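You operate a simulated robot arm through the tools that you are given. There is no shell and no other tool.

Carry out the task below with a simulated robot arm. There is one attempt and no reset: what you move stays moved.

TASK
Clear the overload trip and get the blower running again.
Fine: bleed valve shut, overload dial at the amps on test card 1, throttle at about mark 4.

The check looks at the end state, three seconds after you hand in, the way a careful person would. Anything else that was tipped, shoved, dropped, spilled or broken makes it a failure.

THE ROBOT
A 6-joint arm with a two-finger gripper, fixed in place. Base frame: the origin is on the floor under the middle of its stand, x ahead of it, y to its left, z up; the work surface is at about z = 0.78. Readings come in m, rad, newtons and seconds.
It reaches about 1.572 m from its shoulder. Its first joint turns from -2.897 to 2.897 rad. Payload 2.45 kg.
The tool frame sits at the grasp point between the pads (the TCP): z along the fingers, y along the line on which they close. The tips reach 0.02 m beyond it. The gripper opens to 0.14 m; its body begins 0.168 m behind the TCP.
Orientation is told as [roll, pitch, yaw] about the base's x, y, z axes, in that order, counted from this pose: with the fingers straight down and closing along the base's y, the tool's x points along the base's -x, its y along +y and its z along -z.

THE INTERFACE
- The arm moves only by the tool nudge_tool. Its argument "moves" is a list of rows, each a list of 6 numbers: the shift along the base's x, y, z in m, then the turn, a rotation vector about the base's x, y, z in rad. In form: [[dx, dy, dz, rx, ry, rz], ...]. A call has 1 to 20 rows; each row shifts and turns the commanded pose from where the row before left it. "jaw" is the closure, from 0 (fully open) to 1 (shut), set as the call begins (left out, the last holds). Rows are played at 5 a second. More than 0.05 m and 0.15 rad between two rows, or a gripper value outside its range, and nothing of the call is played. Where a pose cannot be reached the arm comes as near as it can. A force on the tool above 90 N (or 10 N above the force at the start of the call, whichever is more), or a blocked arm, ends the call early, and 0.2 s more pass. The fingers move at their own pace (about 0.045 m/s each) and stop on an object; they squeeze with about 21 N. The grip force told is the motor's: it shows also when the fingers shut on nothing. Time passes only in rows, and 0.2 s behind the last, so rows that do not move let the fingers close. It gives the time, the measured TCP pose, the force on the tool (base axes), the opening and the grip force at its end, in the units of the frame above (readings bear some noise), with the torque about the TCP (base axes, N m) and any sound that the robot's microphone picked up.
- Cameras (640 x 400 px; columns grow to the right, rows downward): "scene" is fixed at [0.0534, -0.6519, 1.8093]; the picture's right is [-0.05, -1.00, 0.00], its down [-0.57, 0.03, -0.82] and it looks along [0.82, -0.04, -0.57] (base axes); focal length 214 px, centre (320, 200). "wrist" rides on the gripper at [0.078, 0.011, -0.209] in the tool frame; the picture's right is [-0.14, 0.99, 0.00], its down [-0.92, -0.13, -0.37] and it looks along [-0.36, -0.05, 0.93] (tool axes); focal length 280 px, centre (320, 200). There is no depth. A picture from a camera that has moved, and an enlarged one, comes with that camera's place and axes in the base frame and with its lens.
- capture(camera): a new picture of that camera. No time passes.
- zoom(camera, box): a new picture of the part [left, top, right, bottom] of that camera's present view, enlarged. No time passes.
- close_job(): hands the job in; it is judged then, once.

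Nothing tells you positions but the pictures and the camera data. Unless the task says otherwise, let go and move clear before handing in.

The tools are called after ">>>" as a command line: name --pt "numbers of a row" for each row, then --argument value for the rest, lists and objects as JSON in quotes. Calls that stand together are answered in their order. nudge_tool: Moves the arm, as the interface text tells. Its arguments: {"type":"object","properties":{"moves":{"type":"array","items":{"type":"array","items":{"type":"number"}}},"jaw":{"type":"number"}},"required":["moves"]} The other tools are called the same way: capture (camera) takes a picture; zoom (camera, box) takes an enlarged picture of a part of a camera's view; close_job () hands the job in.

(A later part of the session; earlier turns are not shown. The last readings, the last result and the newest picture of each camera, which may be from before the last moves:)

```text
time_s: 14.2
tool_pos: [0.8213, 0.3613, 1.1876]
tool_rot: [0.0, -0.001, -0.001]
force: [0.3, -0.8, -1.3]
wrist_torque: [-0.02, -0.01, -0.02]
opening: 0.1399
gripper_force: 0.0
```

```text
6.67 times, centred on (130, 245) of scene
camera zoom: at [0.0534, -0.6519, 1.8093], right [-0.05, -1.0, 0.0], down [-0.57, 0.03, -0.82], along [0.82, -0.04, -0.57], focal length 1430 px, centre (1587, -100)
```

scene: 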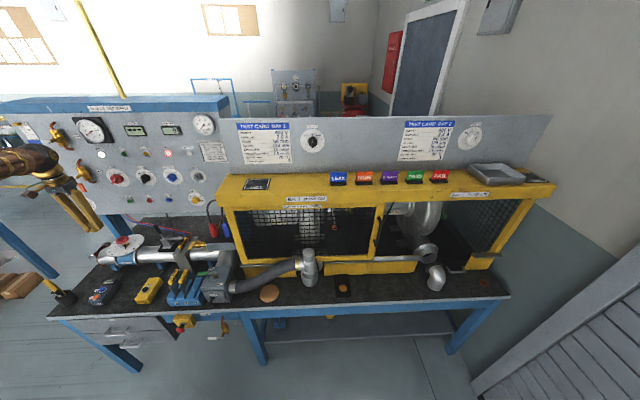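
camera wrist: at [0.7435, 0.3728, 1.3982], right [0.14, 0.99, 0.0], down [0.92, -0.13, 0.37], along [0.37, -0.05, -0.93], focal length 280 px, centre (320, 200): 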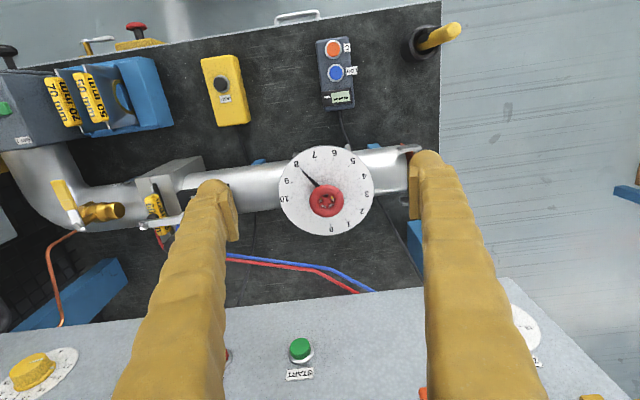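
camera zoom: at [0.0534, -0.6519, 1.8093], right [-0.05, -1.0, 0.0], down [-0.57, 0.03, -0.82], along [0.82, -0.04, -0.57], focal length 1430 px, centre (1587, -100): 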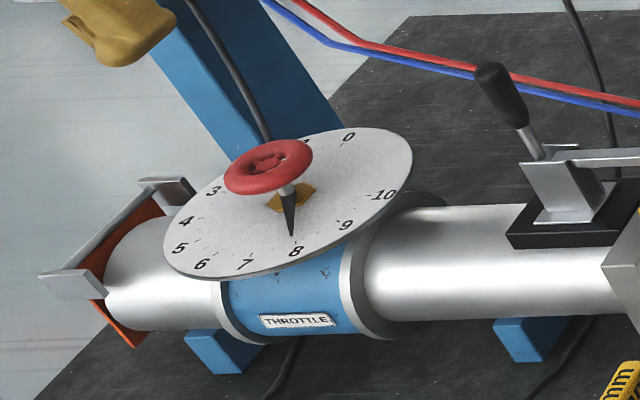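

The throttle wheel is a red ring about 0.056 m across, near (0.911, 0.361, 0.985), with its dial plate about 0.045 m below. Before working close to the panel I want to know how far the TAP valve and the knobs stick out, so I'll back off and tilt the camera forward at the panel.

>>> nudge_tool --pt "-0.033 -0.01 0.02 0 -0.133 0" --pt "-0.033 -0.01 0.02 0 -0.133 0" --pt "-0.033 -0.01 0.02 0 -0.133 0" --pt "-0.033 -0.01 0.02 0 -0.133 0" --pt "-0.033 -0.01 0.02 0 -0.133 0" --pt "-0.033 -0.01 0.02 0 -0.135 0"

>>> capture --camera "wrist"

>>> capture --camera "scene"

```text
time_s: 15.6
tool_pos: [0.6239, 0.2981, 1.3069]
tool_rot: [0.0, -0.801, 0.0]
force: [-0.4, -0.1, -0.5]
wrist_torque: [-0.02, -0.02, 0.0]
opening: 0.1401
gripper_force: 0.2
```

```text
taken
camera wrist: at [0.419, 0.3092, 1.3966], right [0.1, 0.99, 0.1], down [0.38, -0.13, 0.92], along [0.92, -0.05, -0.38], focal length 280 px, centre (320, 200)
```

wrist: 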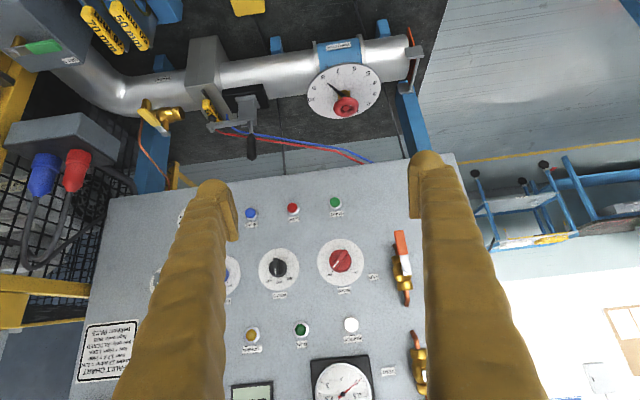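

```text
taken
```

scene: 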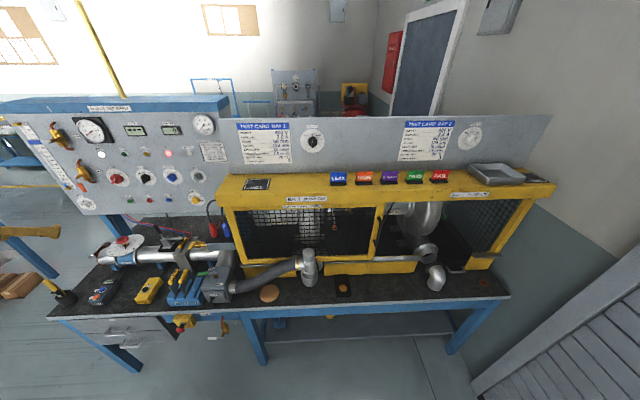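

I now have consistent positions: START (1.03, 0.31, 1.157), RESET (1.03, 0.107, 1.157), throttle wheel (0.913, 0.362, 0.982). The TAP lever stands out at (0.964, 0.423, 1.26–1.31), so I'll approach the wheel low from the front, fingers either side, with a slight backward lean.

>>> nudge_tool --pt "0.0293 0.0106 -0.0312 0 0.1167 0" --pt "0.0293 0.0106 -0.0312 0 0.1167 0" --pt "0.0293 0.0106 -0.0312 0 0.1167 0" --pt "0.0293 0.0106 -0.0312 0 0.1167 0" --pt "0.0293 0.0106 -0.0312 0 0.1167 0" --pt "0.0293 0.0106 -0.0312 0 0.1167 0" --jaw 0

>>> capture --camera "wrist"

>>> zoom --camera "scene" --box '[60, 150, 220, 280]'

```text
time_s: 17.0
tool_pos: [0.8001, 0.3609, 1.1222]
tool_rot: [0.001, -0.099, 0.0]
force: [-0.9, -0.5, 0.5]
wrist_torque: [0.07, -0.04, 0.03]
opening: 0.1399
gripper_force: 0.0
```

```text
taken
camera wrist: at [0.7028, 0.3722, 1.3227], right [0.14, 0.99, 0.01], down [0.88, -0.13, 0.46], along [0.46, -0.05, -0.89], focal length 280 px, centre (320, 200)
```

wrist: 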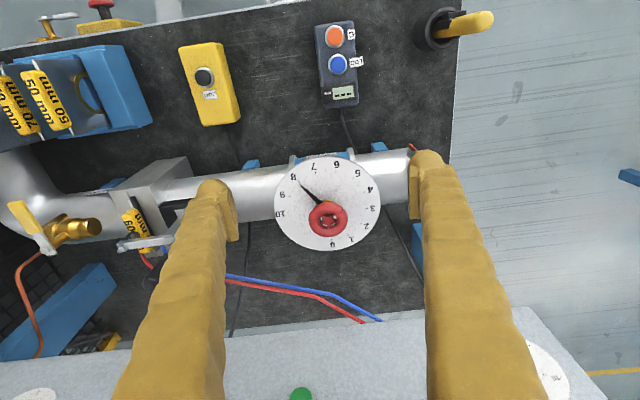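

```text
3.08 times, centred on (140, 215) of scene
camera zoom: at [0.0534, -0.6519, 1.8093], right [-0.05, -1.0, 0.0], down [-0.57, 0.03, -0.82], along [0.82, -0.04, -0.57], focal length 660 px, centre (874, 154)
```

zoom: 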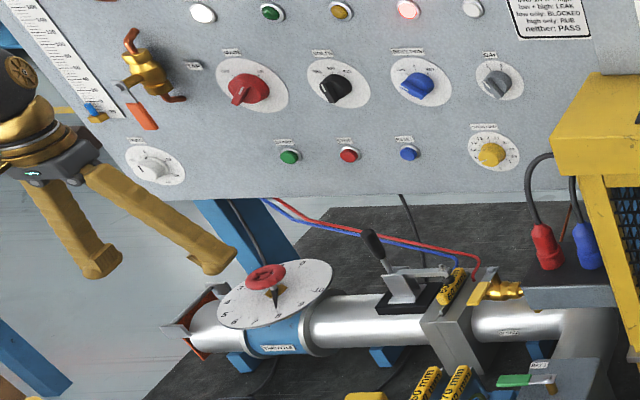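

The approach lane is clear. I'll narrow the jaw to about 0.1 m, descend in front of the dial and then check before sliding forward around the wheel.

>>> nudge_tool --pt "0 0 -0.0445 0 0 0" --pt "0 0 -0.0445 0 0 0" --pt "0 0 -0.0445 0 0 0" --jaw 0.3

>>> capture --camera "wrist"

>>> zoom --camera "scene" --box '[80, 200, 176, 270]'

```text
time_s: 17.8
tool_pos: [0.7996, 0.3627, 0.9882]
tool_rot: [0.001, -0.099, -0.001]
force: [-0.3, 0.3, 0.0]
wrist_torque: [0.02, 0.01, 0.02]
opening: 0.098
gripper_force: 0.1
```

```text
taken
camera wrist: at [0.7009, 0.3743, 1.1891], right [0.14, 0.99, 0.01], down [0.88, -0.13, 0.46], along [0.46, -0.05, -0.89], focal length 280 px, centre (320, 200)
```

wrist: 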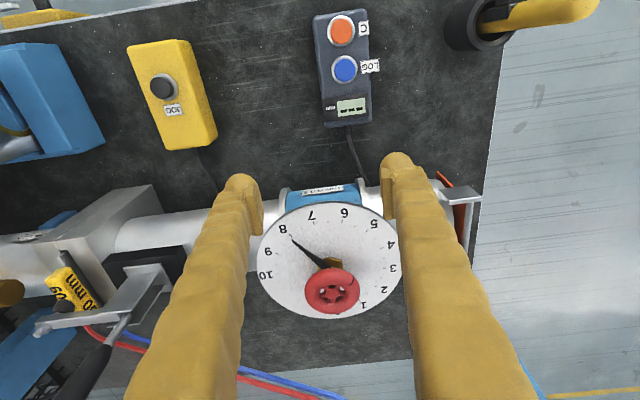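

```text
5.71 times, centred on (128, 235) of scene
camera zoom: at [0.0534, -0.6519, 1.8093], right [-0.05, -1.0, 0.0], down [-0.57, 0.03, -0.82], along [0.82, -0.04, -0.57], focal length 1226 px, centre (1417, 0)
```

zoom: 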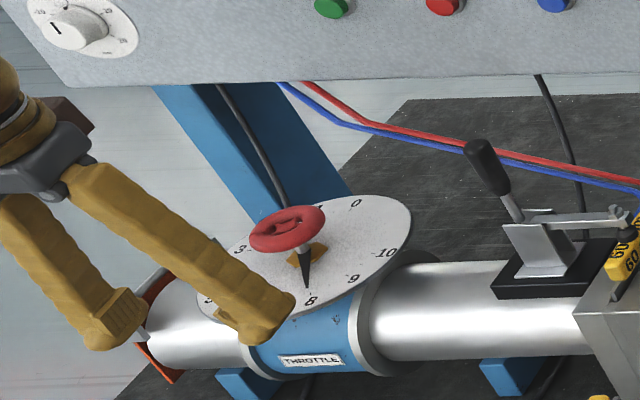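

The wheel is dead ahead between the fingers at about (0.911, 0.3615). I slide forward to straddle it.

>>> nudge_tool --pt "0.03 -0.0003 0 0 0 0" --pt "0.03 -0.0003 0 0 0 0" --pt "0.03 -0.0003 0 0 0 0" --pt "0.022 -0.0003 0 0 0 0"

>>> capture --camera "wrist"

>>> zoom --camera "scene" --box '[60, 150, 180, 270]'

```text
time_s: 18.8
tool_pos: [0.9102, 0.3602, 0.9863]
tool_rot: [0.001, -0.099, 0.0]
force: [0.9, -0.3, 0.0]
wrist_torque: [-0.01, -0.03, 0.03]
opening: 0.098
gripper_force: 0.0
```

```text
taken
camera wrist: at [0.8118, 0.3723, 1.1876], right [0.14, 0.99, 0.01], down [0.88, -0.13, 0.46], along [0.46, -0.05, -0.89], focal length 280 px, centre (320, 200)
```

wrist: 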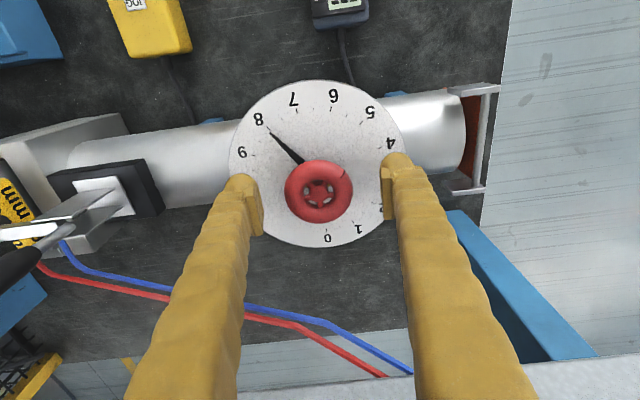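

```text
3.33 times, centred on (120, 210) of scene
camera zoom: at [0.0534, -0.6519, 1.8093], right [-0.05, -1.0, 0.0], down [-0.57, 0.03, -0.82], along [0.82, -0.04, -0.57], focal length 715 px, centre (987, 167)
```

zoom: 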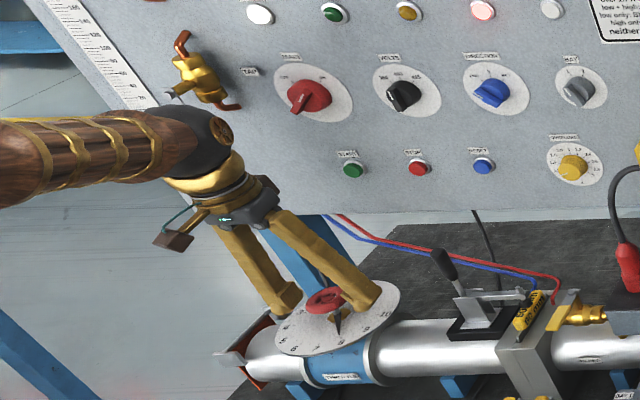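

The wheel is centred between the fingers. I now pre-rotate the open fingers counter-clockwise (+0.98 rad) about the tool axis so there's room for the full clockwise turn.

>>> nudge_tool --pt "0 0 0 -0.014 0 0.1393" --pt "0 0 0 -0.014 0 0.1393" --pt "0 0 0 -0.014 0 0.1393" --pt "0 0 0 -0.014 0 0.1393" --pt "0 0 0 -0.014 0 0.1393" --pt "0 0 0 -0.014 0 0.1393" --pt "0 0 0 -0.014 0 0.1393"

>>> capture --camera "wrist"

>>> zoom --camera "scene" --box '[60, 150, 180, 270]'

```text
time_s: 20.4
tool_pos: [0.912, 0.3628, 0.985]
tool_rot: [-0.084, -0.055, 0.982]
force: [0.4, -0.4, -0.2]
wrist_torque: [0.02, 0.03, 0.01]
opening: 0.098
gripper_force: 0.1
```

```text
taken
camera wrist: at [0.8386, 0.3036, 1.1896], right [-0.74, 0.67, -0.07], down [0.58, 0.69, 0.43], along [0.34, 0.28, -0.9], focal length 280 px, centre (320, 200)
```

wrist: 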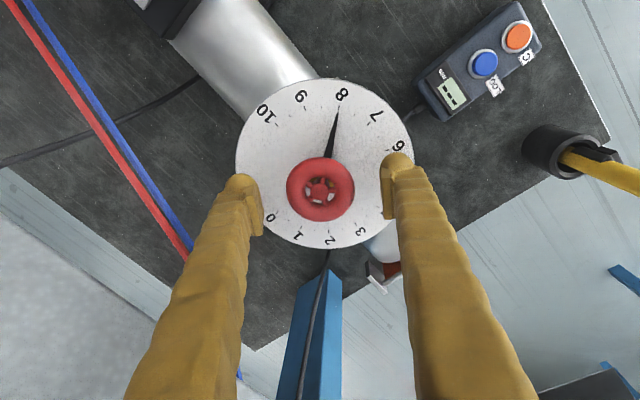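

```text
3.33 times, centred on (120, 210) of scene
camera zoom: at [0.0534, -0.6519, 1.8093], right [-0.05, -1.0, 0.0], down [-0.57, 0.03, -0.82], along [0.82, -0.04, -0.57], focal length 715 px, centre (987, 167)
```

zoom: 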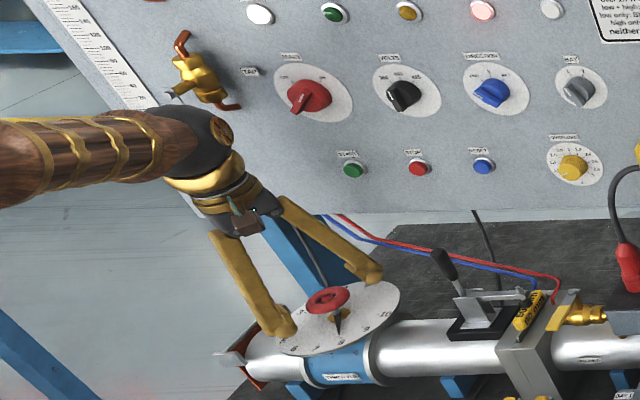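

The fingers rotated cleanly around the wheel. I close them on the rim.

>>> nudge_tool --pt "0 0 0 0 0 0" --pt "0 0 0 0 0 0" --pt "0 0 0 0 0 0" --pt "0 0 0 0 0 0" --pt "0 0 0 0 0 0" --jaw 1

>>> capture --camera "wrist"

```text
time_s: 21.6
tool_pos: [0.9116, 0.3625, 0.9843]
tool_rot: [-0.082, -0.054, 0.98]
force: [2.0, 1.6, -31.3]
wrist_torque: [-1.13, -1.36, -0.01]
opening: 0.0544
gripper_force: 45.5
```

```text
taken
camera wrist: at [0.8387, 0.3038, 1.1879], right [-0.74, 0.67, -0.07], down [0.58, 0.69, 0.43], along [0.34, 0.27, -0.9], focal length 280 px, centre (320, 200)
```

wrist: 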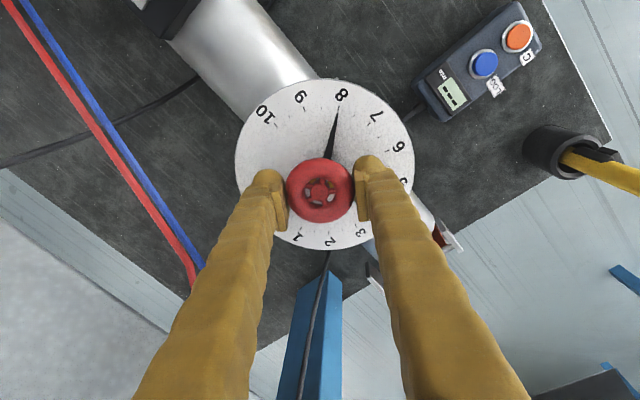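

The rim is gripped (opening 0.054 m), with some side load from the slight lean. I'll turn clockwise a little and watch the forces and the pointer.

>>> nudge_tool --pt "0 0 0 0.007 0 -0.07" --pt "0 0 0 0.007 0 -0.07" --pt "0 0 0 0.007 0 -0.07"

>>> capture --camera "wrist"

```text
time_s: 22.4
tool_pos: [0.9121, 0.3602, 0.9844]
tool_rot: [-0.07, -0.069, 0.769]
force: [12.0, -6.4, -57.2]
wrist_torque: [-2.07, -1.57, 0.05]
opening: 0.0546
gripper_force: 44.9
```

```text
taken
camera wrist: at [0.828, 0.3158, 1.1861], right [-0.59, 0.81, -0.06], down [0.71, 0.55, 0.44], along [0.39, 0.22, -0.9], focal length 280 px, centre (320, 200)
```

wrist: 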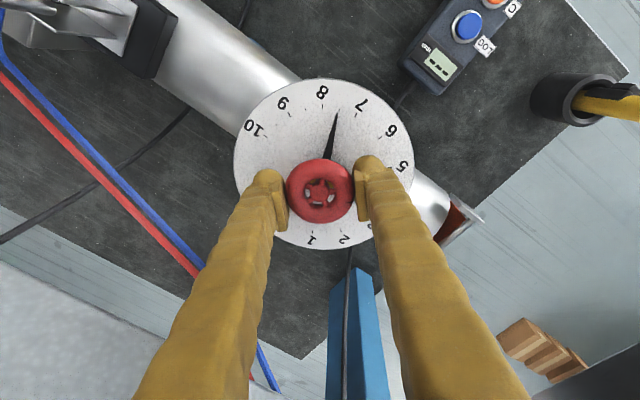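

The wheel turns (pointer now about 7.4), but turning about a leaned axis builds up side load. I'll release, adjust the lean, and turn in two strokes about the wheel's own vertical axis.

>>> nudge_tool --pt "0 0 0 0 0 0" --pt "0 0 0 0 0 0" --pt "0 0 0 0 0 0" --pt "0 0 0 0.0205 0.0045 0" --pt "0 0 0 0.0205 0.0045 0" --pt "0 0 0 0 0 0" --jaw 0.35

>>> capture --camera "wrist"

>>> zoom --camera "wrist" --box '[220, 70, 428, 260]'

```text
time_s: 23.8
tool_pos: [0.9127, 0.3611, 0.9859]
tool_rot: [-0.034, -0.093, 0.769]
force: [0.9, -0.1, 0.6]
wrist_torque: [-0.02, -0.03, 0.02]
opening: 0.0909
gripper_force: 0.0
```

```text
taken
camera wrist: at [0.8296, 0.3075, 1.1873], right [-0.59, 0.81, -0.02], down [0.71, 0.53, 0.46], along [0.38, 0.25, -0.89], focal length 280 px, centre (320, 200)
```

wrist: 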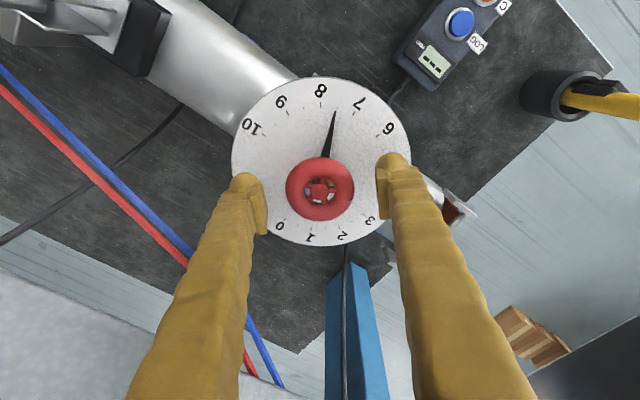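

```text
2.11 times, centred on (324, 165) of wrist
camera zoom: at [0.8296, 0.3075, 1.1873], right [-0.59, 0.81, -0.02], down [0.71, 0.53, 0.46], along [0.38, 0.25, -0.89], focal length 590 px, centre (312, 274)
```

zoom: 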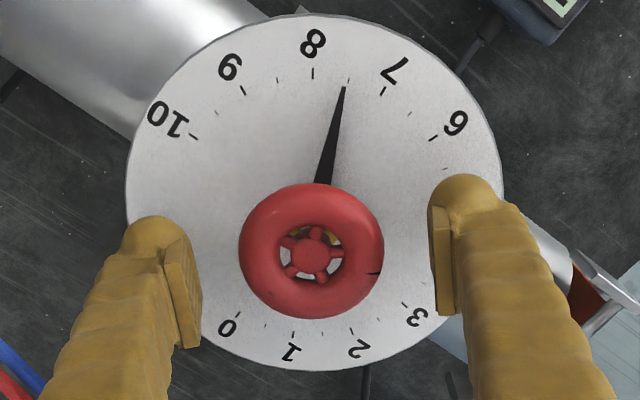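

Released cleanly; the pointer rests at 7.5. I grip again and make the first stroke about the vertical axis.

>>> nudge_tool --pt "0 0 0 0 0 0" --pt "0 0 0 0 0 0" --pt "0 0 0 0 0 0" --pt "0 0 0 0 0 0" --jaw 1

>>> nudge_tool --pt "0 0 0 0 0 -0.1" --pt "0 0 0 0 0 -0.1" --pt "0 0 0 0 0 -0.1"

```text
time_s: 24.8
tool_pos: [0.912, 0.3609, 0.9859]
tool_rot: [-0.032, -0.092, 0.769]
force: [-5.5, 5.1, 0.8]
wrist_torque: [0.2, 0.3, -0.03]
opening: 0.0549
gripper_force: 40.4
```

```text
time_s: 25.6
tool_pos: [0.9127, 0.3616, 0.9874]
tool_rot: [-0.035, -0.091, 0.465]
force: [-9.3, -0.8, -4.6]
wrist_torque: [0.27, 0.22, -0.02]
opening: 0.0549
gripper_force: 44.9
```

Forces are now small and the wheel is turning with the gripper. I continue this stroke.

>>> nudge_tool --pt "0 0 0 0 0 -0.11" --pt "0 0 0 0 0 -0.11" --pt "0 0 0 0 0 -0.11" --pt "0 0 0 0 0 -0.11" --pt "0 0 0 0 0 -0.11"

>>> zoom --camera "wrist" --box '[220, 70, 428, 260]'

>>> zoom --camera "scene" --box '[60, 150, 180, 270]'

```text
time_s: 26.8
tool_pos: [0.9133, 0.36, 0.9867]
tool_rot: [-0.034, -0.094, -0.084]
force: [15.6, -44.8, -6.5]
wrist_torque: [0.16, -0.18, 0.13]
opening: 0.0549
gripper_force: 44.6
```

```text
2.11 times, centred on (324, 165) of wrist
camera zoom: at [0.8172, 0.3869, 1.1871], right [0.22, 0.97, -0.02], down [0.87, -0.19, 0.46], along [0.44, -0.12, -0.89], focal length 590 px, centre (312, 274)
```

zoom: 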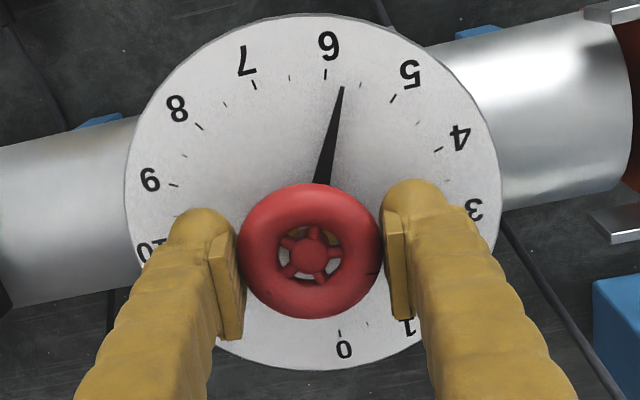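

```text
3.33 times, centred on (120, 210) of scene
camera zoom: at [0.0534, -0.6519, 1.8093], right [-0.05, -1.0, 0.0], down [-0.57, 0.03, -0.82], along [0.82, -0.04, -0.57], focal length 715 px, centre (987, 167)
```

zoom: 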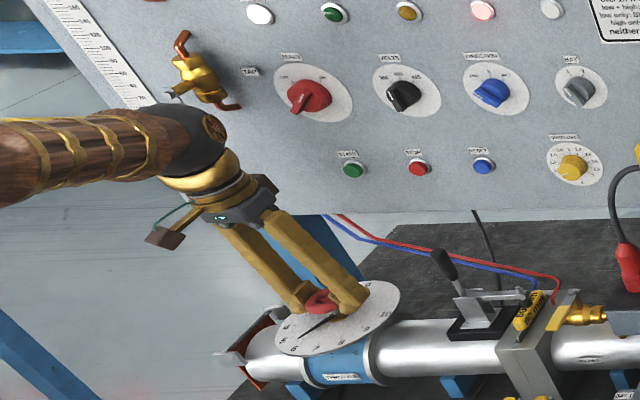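

The pointer moved to about 5.75 — exactly half of the remaining way. I release, reset the lean, and regrip for the second stroke.

>>> nudge_tool --pt "0 0 0 0 0 0" --pt "0 0 0 0 0 0" --pt "0 0 0 0 0 0" --pt "0 0 0 0.04 0 0" --pt "0 0 0 0.04 0 0" --pt "0 0 0 0 0 0" --jaw 0.35

>>> zoom --camera "wrist" --box '[220, 70, 428, 260]'

```text
time_s: 28.2
tool_pos: [0.9123, 0.3623, 0.9868]
tool_rot: [0.047, -0.087, -0.088]
force: [0.1, 0.5, 0.1]
wrist_torque: [0.02, -0.01, 0.0]
opening: 0.0909
gripper_force: 0.1
```

```text
2.11 times, centred on (324, 165) of wrist
camera zoom: at [0.8165, 0.3724, 1.1887], right [0.22, 0.97, 0.06], down [0.87, -0.22, 0.44], along [0.44, -0.05, -0.9], focal length 590 px, centre (312, 274)
```

zoom: 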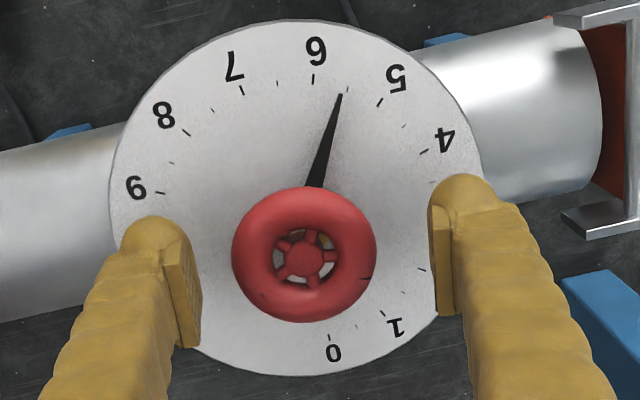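

The pointer is at about 5.7, so I need roughly 0.84 rad more. Gripping and turning the second stroke.

>>> nudge_tool --pt "0 0 0 0 0 0" --pt "0 0 0 0 0 0" --pt "0 0 0 0 0 0" --pt "0 0 0 0 0 0" --jaw 1

>>> nudge_tool --pt "0 0 0 0 0 -0.105" --pt "0 0 0 0 0 -0.105" --pt "0 0 0 0 0 -0.105" --pt "0 0 0 0 0 -0.105" --pt "0 0 0 0 0 -0.105" --pt "0 0 0 0 0 -0.105" --pt "0 0 0 0 0 -0.105" --pt "0 0 0 0 0 -0.105"

>>> zoom --camera "wrist" --box '[220, 70, 428, 260]'

>>> zoom --camera "scene" --box '[60, 150, 180, 270]'

```text
time_s: 29.2
tool_pos: [0.9132, 0.3584, 0.9861]
tool_rot: [0.044, -0.086, -0.087]
force: [-5.3, -44.0, 1.6]
wrist_torque: [-0.73, 0.06, 0.08]
opening: 0.055
gripper_force: 40.6
```

```text
time_s: 30.2
tool_pos: [0.9096, 0.3599, 0.9854]
tool_rot: [0.042, -0.082, -0.495]
force: [-14.4, -12.9, 10.9]
wrist_torque: [-0.44, 0.46, -0.01]
opening: 0.0549
gripper_force: 45.1
stopped in row 5: the force on the tool passed its limit at 92 N (the readings are from after the stop); the commanded pose is now the measured one
```

```text
2.11 times, centred on (324, 165) of wrist
camera zoom: at [0.8267, 0.4078, 1.1889], right [0.59, 0.81, 0.05], down [0.71, -0.55, 0.44], along [0.38, -0.22, -0.9], focal length 590 px, centre (312, 274)
```

zoom: 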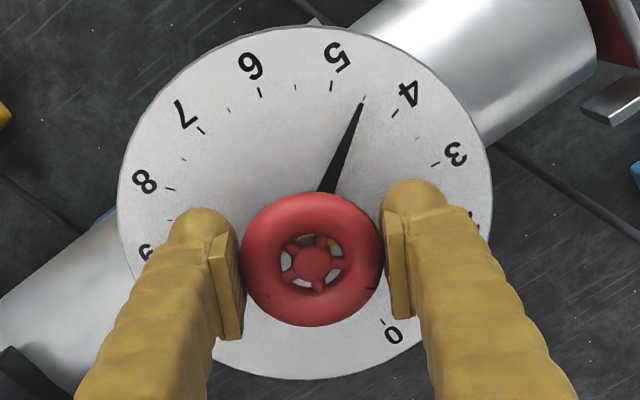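

```text
3.33 times, centred on (120, 210) of scene
camera zoom: at [0.0534, -0.6519, 1.8093], right [-0.05, -1.0, 0.0], down [-0.57, 0.03, -0.82], along [0.82, -0.04, -0.57], focal length 715 px, centre (987, 167)
```

zoom: 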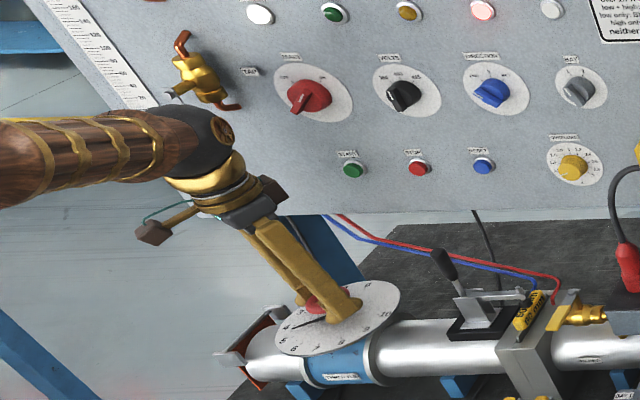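

The pointer is at about 4.6; the stroke stopped on lateral load because the grip centre was a few millimetres off. I'll release, recentre on the wheel, and finish with a small turn.

>>> nudge_tool --pt "0 0 0 0 0 0" --pt "0 0 0 0 0 0" --pt "0 0 0 0 0 0" --pt "0 0 0 0 0 0" --jaw 0.35

>>> capture --camera "wrist"

>>> zoom --camera "wrist" --box '[220, 70, 428, 260]'

>>> zoom --camera "scene" --box '[90, 215, 170, 275]'

```text
time_s: 31.2
tool_pos: [0.9091, 0.3606, 0.9861]
tool_rot: [0.043, -0.083, -0.497]
force: [0.6, 0.1, 0.4]
wrist_torque: [-0.02, 0.0, -0.01]
opening: 0.0908
gripper_force: 0.1
```

```text
taken
camera wrist: at [0.8271, 0.4085, 1.1883], right [0.59, 0.81, 0.05], down [0.71, -0.55, 0.44], along [0.38, -0.22, -0.9], focal length 280 px, centre (320, 200)
```

wrist: 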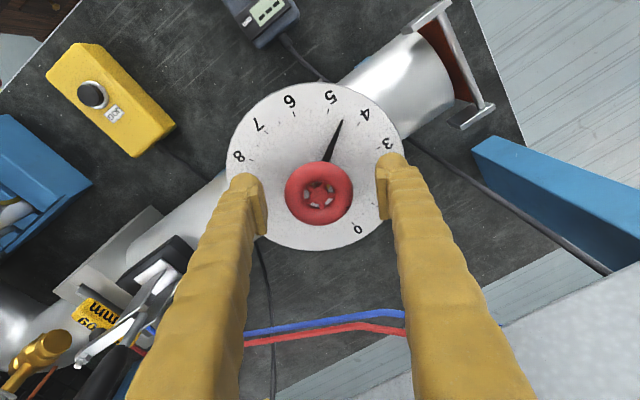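

```text
2.11 times, centred on (324, 165) of wrist
camera zoom: at [0.8271, 0.4085, 1.1883], right [0.59, 0.81, 0.05], down [0.71, -0.55, 0.44], along [0.38, -0.22, -0.9], focal length 590 px, centre (312, 274)
```

zoom: 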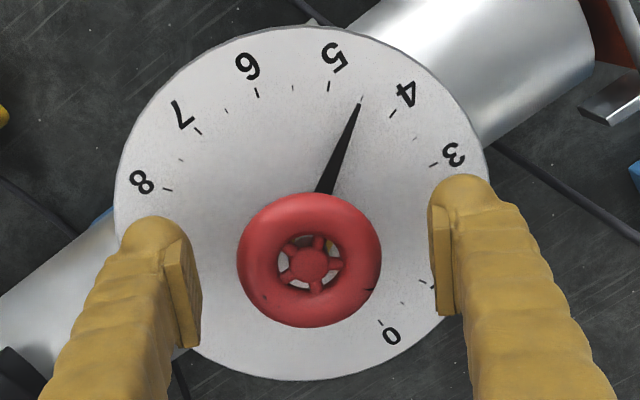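

```text
6.67 times, centred on (130, 245) of scene
camera zoom: at [0.0534, -0.6519, 1.8093], right [-0.05, -1.0, 0.0], down [-0.57, 0.03, -0.82], along [0.82, -0.04, -0.57], focal length 1430 px, centre (1587, -100)
```

zoom: 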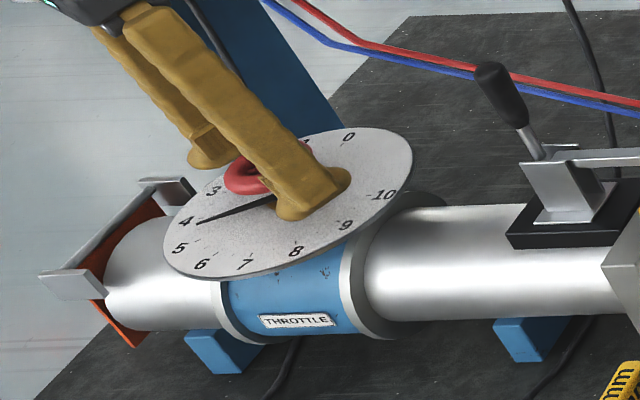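

The wheel reads about 4.6 and is centred between the fingers now. I grip again and turn about 0.31 rad more.

>>> nudge_tool --pt "0 0 0 0 0 0" --pt "0 0 0 0 0 0" --pt "0 0 0 0 0 0" --pt "0 0 0 0 0 0" --jaw 1

>>> nudge_tool --pt "0 0 0 0 0 -0.1" --pt "0 0 0 0 0 -0.1" --pt "0 0 0 0 0 -0.1"

>>> zoom --camera "wrist" --box '[220, 70, 428, 260]'

```text
time_s: 32.2
tool_pos: [0.91, 0.3609, 0.9837]
tool_rot: [0.038, -0.079, -0.497]
force: [-2.1, -8.2, -34.2]
wrist_torque: [1.74, -0.66, 0.01]
opening: 0.0547
gripper_force: 40.0
```

```text
time_s: 33.0
tool_pos: [0.9095, 0.3602, 0.9827]
tool_rot: [0.037, -0.081, -0.798]
force: [-8.8, -20.4, -67.4]
wrist_torque: [2.26, -1.72, -0.01]
opening: 0.0542
gripper_force: 45.1
```

```text
2.11 times, centred on (324, 165) of wrist
camera zoom: at [0.8454, 0.4311, 1.1855], right [0.8, 0.6, 0.05], down [0.52, -0.73, 0.44], along [0.3, -0.33, -0.9], focal length 590 px, centre (312, 274)
```

zoom: 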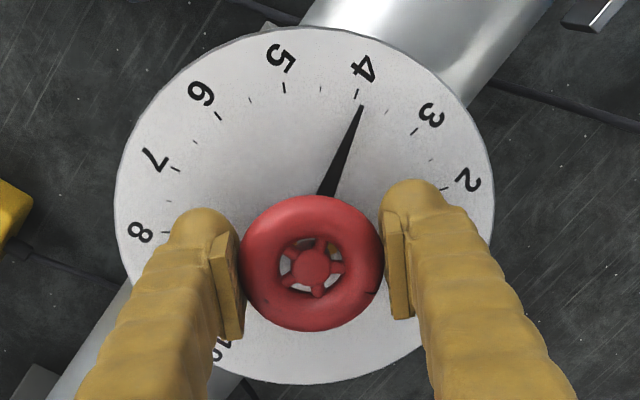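

The pointer now lines up with mark 4. I release the wheel, lift off and back away toward the robot.

>>> nudge_tool --pt "0 0 0 0 0 0" --pt "0 0 0 0 0 0" --pt "0 0 0 0 0 0" --pt "0 0 0 0 0 0" --pt "0 0 0.025 0 0 0" --pt "0 0 0.025 0 0 0" --pt "-0.03 0 0.01 0 0 0" --pt "-0.04 0 0.01 0 0 0.1" --pt "-0.04 0 0.01 0 0 0.1" --jaw 0.35

>>> capture --camera "wrist"

>>> zoom --camera "scene" --box '[80, 200, 176, 270]'

```text
time_s: 35.0
tool_pos: [0.8002, 0.3623, 1.0635]
tool_rot: [0.04, -0.082, -0.596]
force: [0.9, -0.1, -0.2]
wrist_torque: [-0.01, -0.01, 0.0]
opening: 0.0911
gripper_force: 0.0
```

```text
taken
camera wrist: at [0.7216, 0.4177, 1.2666], right [0.67, 0.75, 0.05], down [0.66, -0.62, 0.44], along [0.36, -0.26, -0.9], focal length 280 px, centre (320, 200)
```

wrist: 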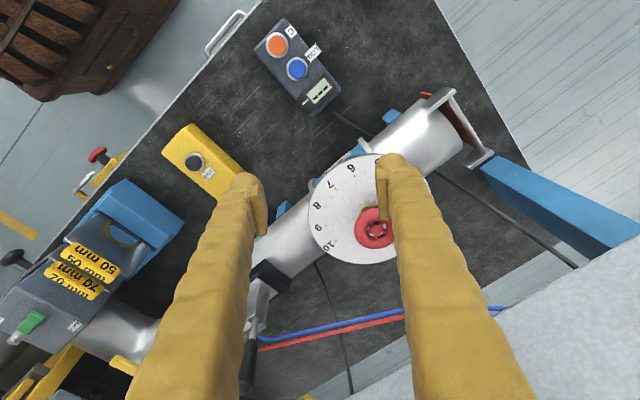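

```text
5.71 times, centred on (128, 235) of scene
camera zoom: at [0.0534, -0.6519, 1.8093], right [-0.05, -1.0, 0.0], down [-0.57, 0.03, -0.82], along [0.82, -0.04, -0.57], focal length 1226 px, centre (1417, 0)
```

zoom: 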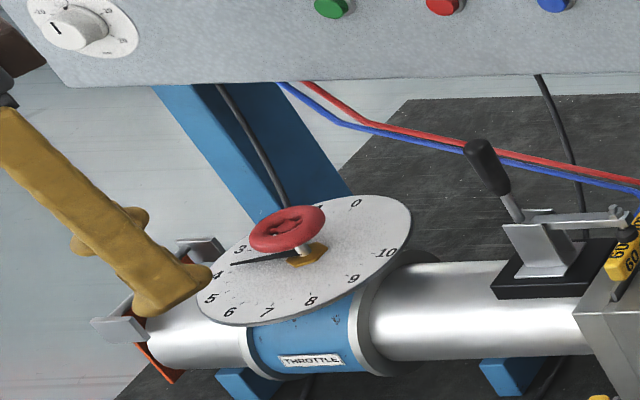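

I rise and rotate back to take a straight look at the throttle dial from above.

>>> nudge_tool --pt "0 0 0.03 0 0 0.149" --pt "0 0 0.03 0 0 0.149" --pt "0 0 0.03 0 0 0.149" --pt "0 0 0.03 0 0 0.149" --jaw 0

>>> capture --camera "wrist"

>>> zoom --camera "wrist" --box '[240, 130, 400, 250]'

```text
time_s: 36.0
tool_pos: [0.8008, 0.3605, 1.1852]
tool_rot: [0.041, -0.083, 0.003]
force: [-0.2, 0.5, -0.8]
wrist_torque: [0.0, 0.0, -0.01]
opening: 0.1401
gripper_force: 0.0
```

```text
taken
camera wrist: at [0.705, 0.3625, 1.3872], right [0.13, 0.99, 0.05], down [0.89, -0.14, 0.44], along [0.44, -0.01, -0.9], focal length 280 px, centre (320, 200)
```

wrist: 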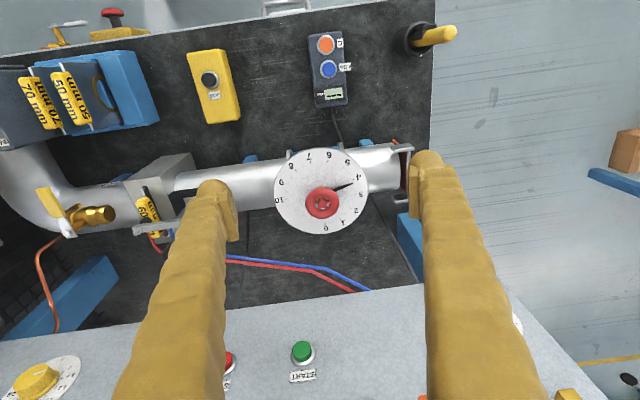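

```text
3.33 times, centred on (320, 190) of wrist
camera zoom: at [0.705, 0.3625, 1.3872], right [0.13, 0.99, 0.05], down [0.89, -0.14, 0.44], along [0.44, -0.01, -0.9], focal length 935 px, centre (320, 233)
```

zoom: 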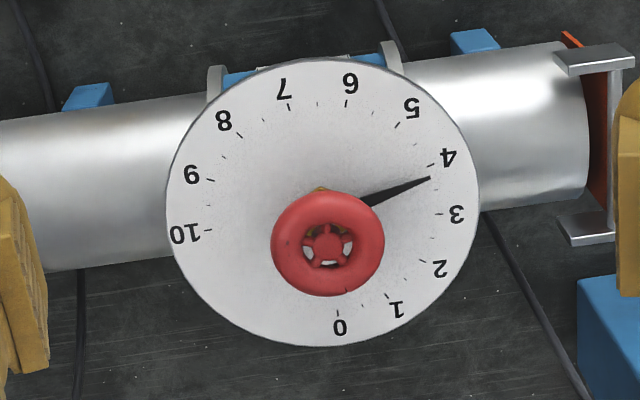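

The throttle pointer sits at mark 4. Next is the overload dial at about (1.047, −0.025, 1.147). I'll swing the tool to point at the panel, staying well back.

>>> nudge_tool --pt "0 -0.033 0.0095 -0.02 -0.1487 0" --pt "0 -0.033 0.0095 -0.02 -0.1487 0" --pt "0 -0.033 0.0095 0 -0.1487 0" --pt "0 -0.033 0.0095 0 -0.1487 0" --pt "0 -0.033 0.0095 0 -0.1487 0" --jaw 0

>>> nudge_tool --pt "0 -0.033 0.0095 0 -0.1487 0" --pt "0 -0.033 0.0095 0 -0.1487 0" --pt "0 -0.033 0.0095 0 -0.1487 0" --pt "0 -0.033 0.0095 0 -0.1487 0" --pt "0 -0.033 0.0095 0 -0.1487 0"

>>> capture --camera "wrist"

>>> capture --camera "scene"

```text
time_s: 37.2
tool_pos: [0.8014, 0.1974, 1.2353]
tool_rot: [-0.008, -0.829, 0.013]
force: [-0.4, -0.8, 0.3]
wrist_torque: [-0.04, 0.01, -0.02]
opening: 0.1399
gripper_force: 0.1
```

```text
time_s: 38.4
tool_pos: [0.7959, 0.0409, 1.2689]
tool_rot: [0.773, -1.466, -0.876]
force: [1.8, 7.2, 2.1]
wrist_torque: [-0.12, 0.32, -1.03]
opening: 0.1402
gripper_force: 0.1
out of reach, approached as far as the arm can: row 5
```

```text
taken
camera wrist: at [0.5839, 0.0788, 1.2093], right [0.12, 0.97, 0.21], down [-0.32, -0.16, 0.93], along [0.94, -0.17, 0.29], focal length 280 px, centre (320, 200)
```

wrist: 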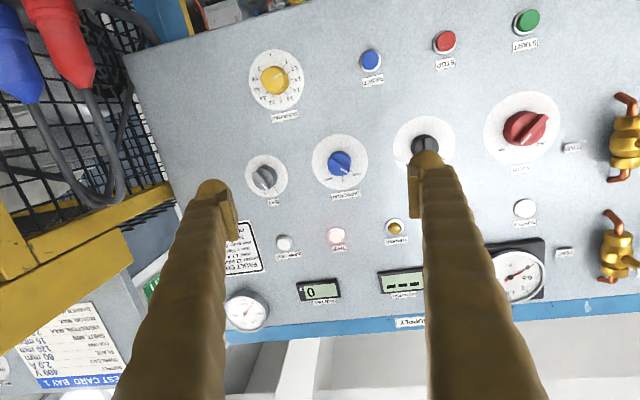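

```text
taken
```

scene: 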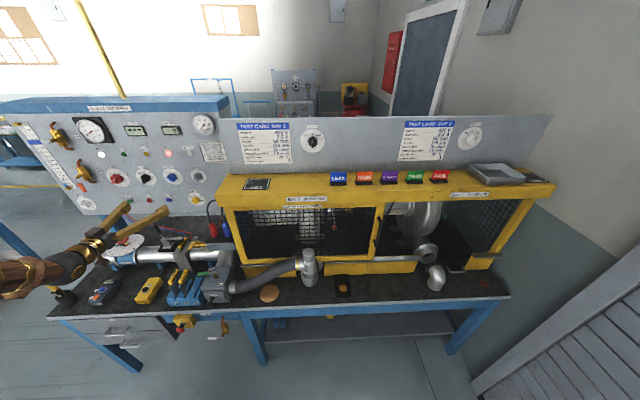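

The arm ran near a wrist limit at this horizontal pose, and the tool is slightly twisted. I'll hold still one row to see whether the force reading is real.

>>> nudge_tool --pt "0 0 0 0 0 0"

>>> zoom --camera "scene" --box '[0, 180, 200, 305]'

```text
time_s: 38.8
tool_pos: [0.7977, 0.0639, 1.2768]
tool_rot: [-0.219, -1.513, 0.194]
force: [-0.7, 0.7, 0.2]
wrist_torque: [0.0, -0.01, 0.0]
opening: 0.1398
gripper_force: 0.0
```

```text
3.20 times, centred on (100, 242) of scene
camera zoom: at [0.0534, -0.6519, 1.8093], right [-0.05, -1.0, 0.0], down [-0.57, 0.03, -0.82], along [0.82, -0.04, -0.57], focal length 686 px, centre (1024, 64)
```

zoom: 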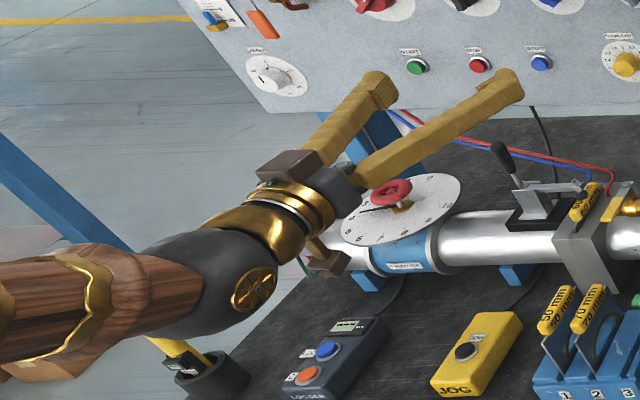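

The pose has settled without contact; the earlier force was only motion. I check that it is stable and get a fresh view.

>>> nudge_tool --pt "0 0 0 0 0 0" --pt "0 0 0 0 0 0"

>>> capture --camera "wrist"

```text
time_s: 39.4
tool_pos: [0.798, 0.065, 1.2767]
tool_rot: [-0.211, -1.513, 0.185]
force: [-0.2, -0.3, 0.4]
wrist_torque: [-0.02, 0.01, -0.01]
opening: 0.1401
gripper_force: 0.1
```

```text
taken
camera wrist: at [0.5846, 0.0805, 1.2105], right [0.03, 0.99, 0.13], down [-0.32, -0.11, 0.94], along [0.95, -0.07, 0.31], focal length 280 px, centre (320, 200)
```

wrist: 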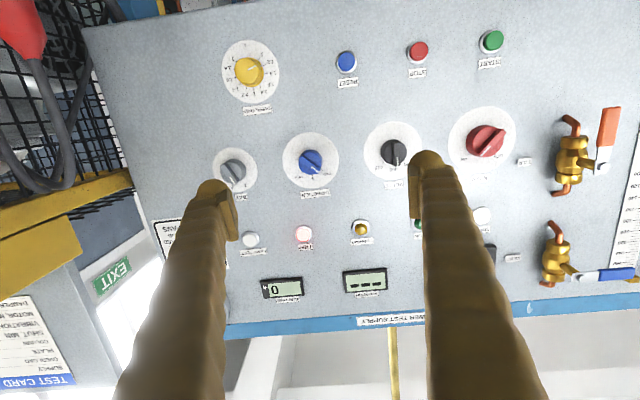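

The tool points squarely at the panel. I now move sideways and down, still well back from the panel, to line up with the overload knob at about (1.02, −0.029, 1.146).

>>> nudge_tool --pt "0 -0.0235 -0.0326 0 0 0" --pt "0 -0.0235 -0.0326 0 0 0" --pt "0 -0.0235 -0.0326 0 0 0" --pt "0 -0.0235 -0.0326 0 0 0" --pt "0 0 0 0 0 0" --jaw 0.3

>>> capture --camera "wrist"

>>> zoom --camera "scene" --box '[60, 160, 260, 285]'

```text
time_s: 40.6
tool_pos: [0.785, 0.0656, 1.175]
tool_rot: [-0.222, -1.509, 0.174]
force: [0.3, 0.4, 0.5]
wrist_torque: [0.02, -0.02, -0.01]
opening: 0.0978
gripper_force: 0.0
out of reach, approached as far as the arm can: row 1, 2, 3, 4
```

```text
taken
camera wrist: at [0.5719, 0.0863, 1.1112], right [0.06, 0.99, 0.12], down [-0.32, -0.1, 0.94], along [0.95, -0.09, 0.31], focal length 280 px, centre (320, 200)
```

wrist: 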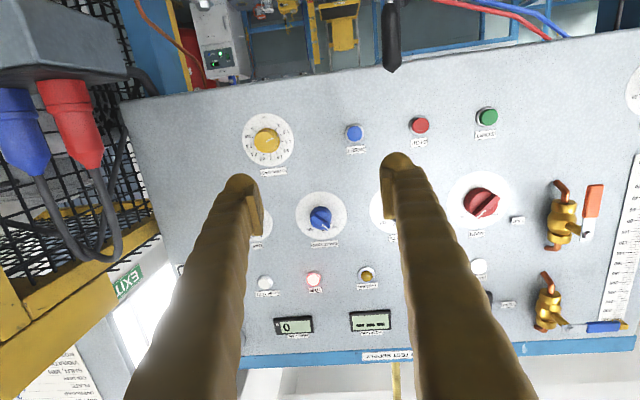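

```text
3.20 times, centred on (160, 222) of scene
camera zoom: at [0.0534, -0.6519, 1.8093], right [-0.05, -1.0, 0.0], down [-0.57, 0.03, -0.82], along [0.82, -0.04, -0.57], focal length 686 px, centre (832, 128)
```

zoom: 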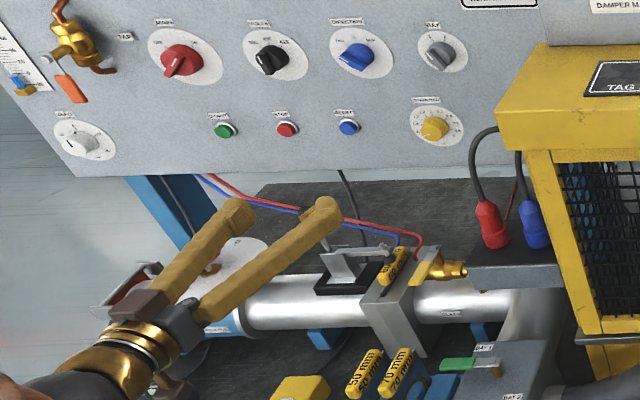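

The arm is folded too tightly at this distance and lags sideways. Moving forward should relieve it, so I ease toward the panel a little and re-check.

>>> nudge_tool --pt "0.03 0.01 0 0 0 0" --pt "0.03 0.01 0 0 0 0" --pt "0.03 0.01 0 0 0 0" --pt "0 0 0 0 0 0"

>>> capture --camera "wrist"

>>> zoom --camera "scene" --box '[60, 160, 260, 285]'

```text
time_s: 41.6
tool_pos: [0.8743, 0.0955, 1.1777]
tool_rot: [-0.21, -1.513, 0.182]
force: [0.4, 0.5, -0.1]
wrist_torque: [0.03, -0.03, -0.01]
opening: 0.0978
gripper_force: 0.1
```

```text
taken
camera wrist: at [0.6609, 0.1119, 1.112], right [0.03, 0.99, 0.13], down [-0.32, -0.11, 0.94], along [0.95, -0.07, 0.31], focal length 280 px, centre (320, 200)
```

wrist: 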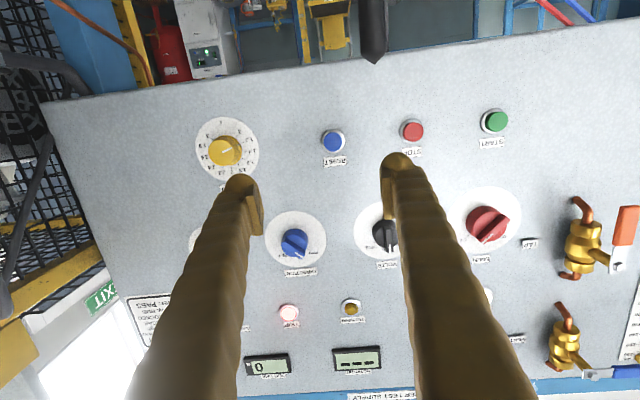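

```text
3.20 times, centred on (160, 222) of scene
camera zoom: at [0.0534, -0.6519, 1.8093], right [-0.05, -1.0, 0.0], down [-0.57, 0.03, -0.82], along [0.82, -0.04, -0.57], focal length 686 px, centre (832, 128)
```

zoom: 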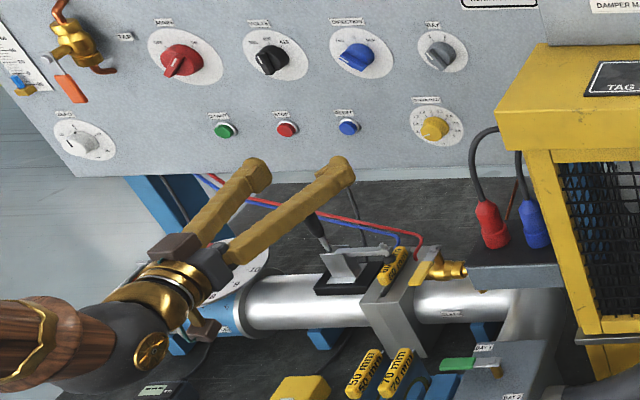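

Forward motion worked with no reach complaint. Now I shift sideways and down toward the knob line at this distance.

>>> nudge_tool --pt "0 -0.03 -0.008 0 0 0" --pt "0 -0.03 -0.008 0 0 0" --pt "0 0 0 0 0 0"

```text
time_s: 42.4
tool_pos: [0.8658, 0.0757, 1.1627]
tool_rot: [-0.221, -1.508, 0.17]
force: [0.5, -0.1, 0.4]
wrist_torque: [0.03, -0.01, -0.04]
opening: 0.0981
gripper_force: 0.0
out of reach, approached as far as the arm can: row 1, 2
```

Reach is limited sideways for this exact tool direction, probably a wrist joint stop. I'll test whether pointing the tool slightly toward −y frees it, in free space.

>>> nudge_tool --pt "0 0 0 0 0 -0.08" --pt "0 0 0 0 0 -0.08" --pt "0 -0.02 0 0 0 0" --pt "0 -0.02 0 0 0 0" --pt "0 0 0 0 0 0"

>>> capture --camera "wrist"

```text
time_s: 43.6
tool_pos: [0.8695, 0.0372, 1.1611]
tool_rot: [-0.211, -1.513, 0.026]
force: [0.7, -0.6, -0.2]
wrist_torque: [0.0, -0.01, 0.02]
opening: 0.0981
gripper_force: 0.0
```

```text
taken
camera wrist: at [0.6613, 0.0871, 1.0953], right [0.19, 0.97, 0.13], down [-0.33, -0.06, 0.94], along [0.92, -0.22, 0.31], focal length 280 px, centre (320, 200)
```

wrist: 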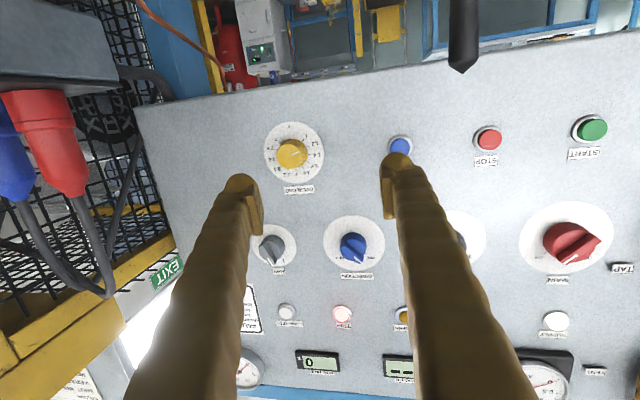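

Pointing the tool about 0.18 rad toward −y solves it, so a wrist joint stop was the limit. I move to a standoff in front of the overload knob, whose axis is at y ≈ −0.030, z ≈ 1.148.

>>> nudge_tool --pt "0.0235 -0.0224 -0.0044 0 0 0" --pt "0.0235 -0.0224 -0.0044 0 0 0" --pt "0.0235 -0.0224 -0.0044 0 0 0" --pt "0 0 0 0 0 0"

>>> capture --camera "wrist"

>>> zoom --camera "scene" --box '[80, 160, 260, 275]'

```text
time_s: 44.6
tool_pos: [0.9394, -0.0294, 1.1499]
tool_rot: [-0.208, -1.514, 0.022]
force: [0.4, -0.6, 0.1]
wrist_torque: [-0.01, 0.02, 0.02]
opening: 0.0981
gripper_force: 0.1
```

```text
taken
camera wrist: at [0.7321, 0.0209, 1.0836], right [0.19, 0.97, 0.13], down [-0.33, -0.06, 0.94], along [0.92, -0.22, 0.31], focal length 280 px, centre (320, 200)
```

wrist: 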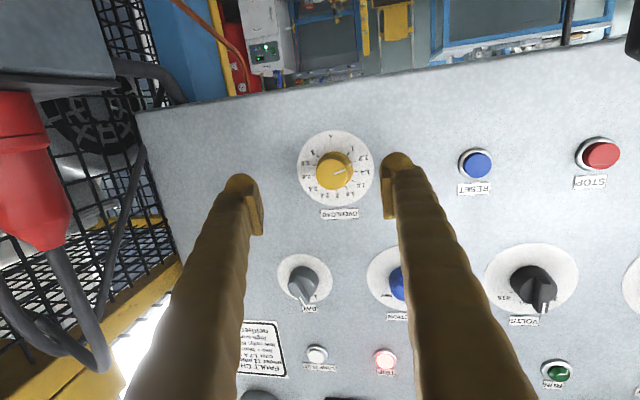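

```text
3.48 times, centred on (170, 218) of scene
camera zoom: at [0.0534, -0.6519, 1.8093], right [-0.05, -1.0, 0.0], down [-0.57, 0.03, -0.82], along [0.82, -0.04, -0.57], focal length 746 px, centre (842, 139)
```

zoom: 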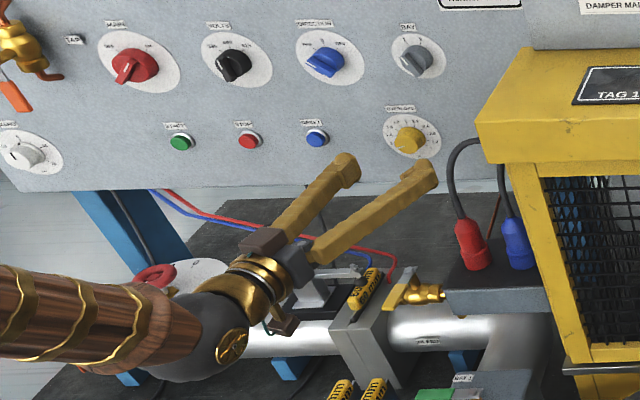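

The knob is centred ahead at (1.02, −0.0285, 1.148), with clear space around the gripper. I reduce the yaw a little to be squarer to the knob and approach.

>>> nudge_tool --pt "0.015 0 -0.001 0 0 0.03" --pt "0.015 0 -0.001 0 0 0.03" --pt "0.015 0 0 0 0 0" --pt "0 0 0 0 0 0"

>>> capture --camera "wrist"

```text
time_s: 45.6
tool_pos: [0.9773, -0.0023, 1.153]
tool_rot: [-0.217, -1.509, 0.07]
force: [0.7, -0.5, 0.0]
wrist_torque: [0.0, -0.03, 0.02]
opening: 0.0981
gripper_force: 0.1
out of reach, approached as far as the arm can: row 1, 2, 3
```

```text
taken
camera wrist: at [0.7684, 0.0396, 1.0881], right [0.15, 0.98, 0.12], down [-0.33, -0.07, 0.94], along [0.93, -0.18, 0.31], focal length 280 px, centre (320, 200)
```

wrist: 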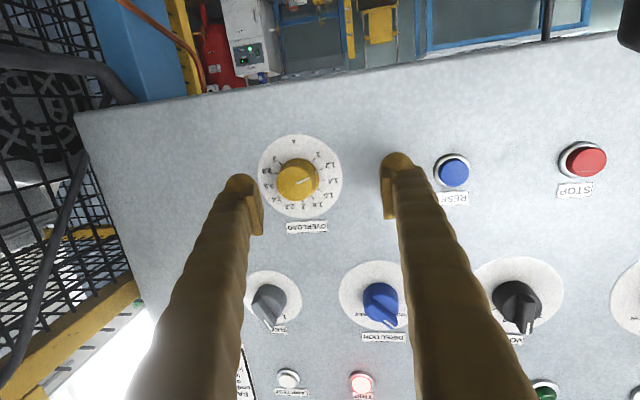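

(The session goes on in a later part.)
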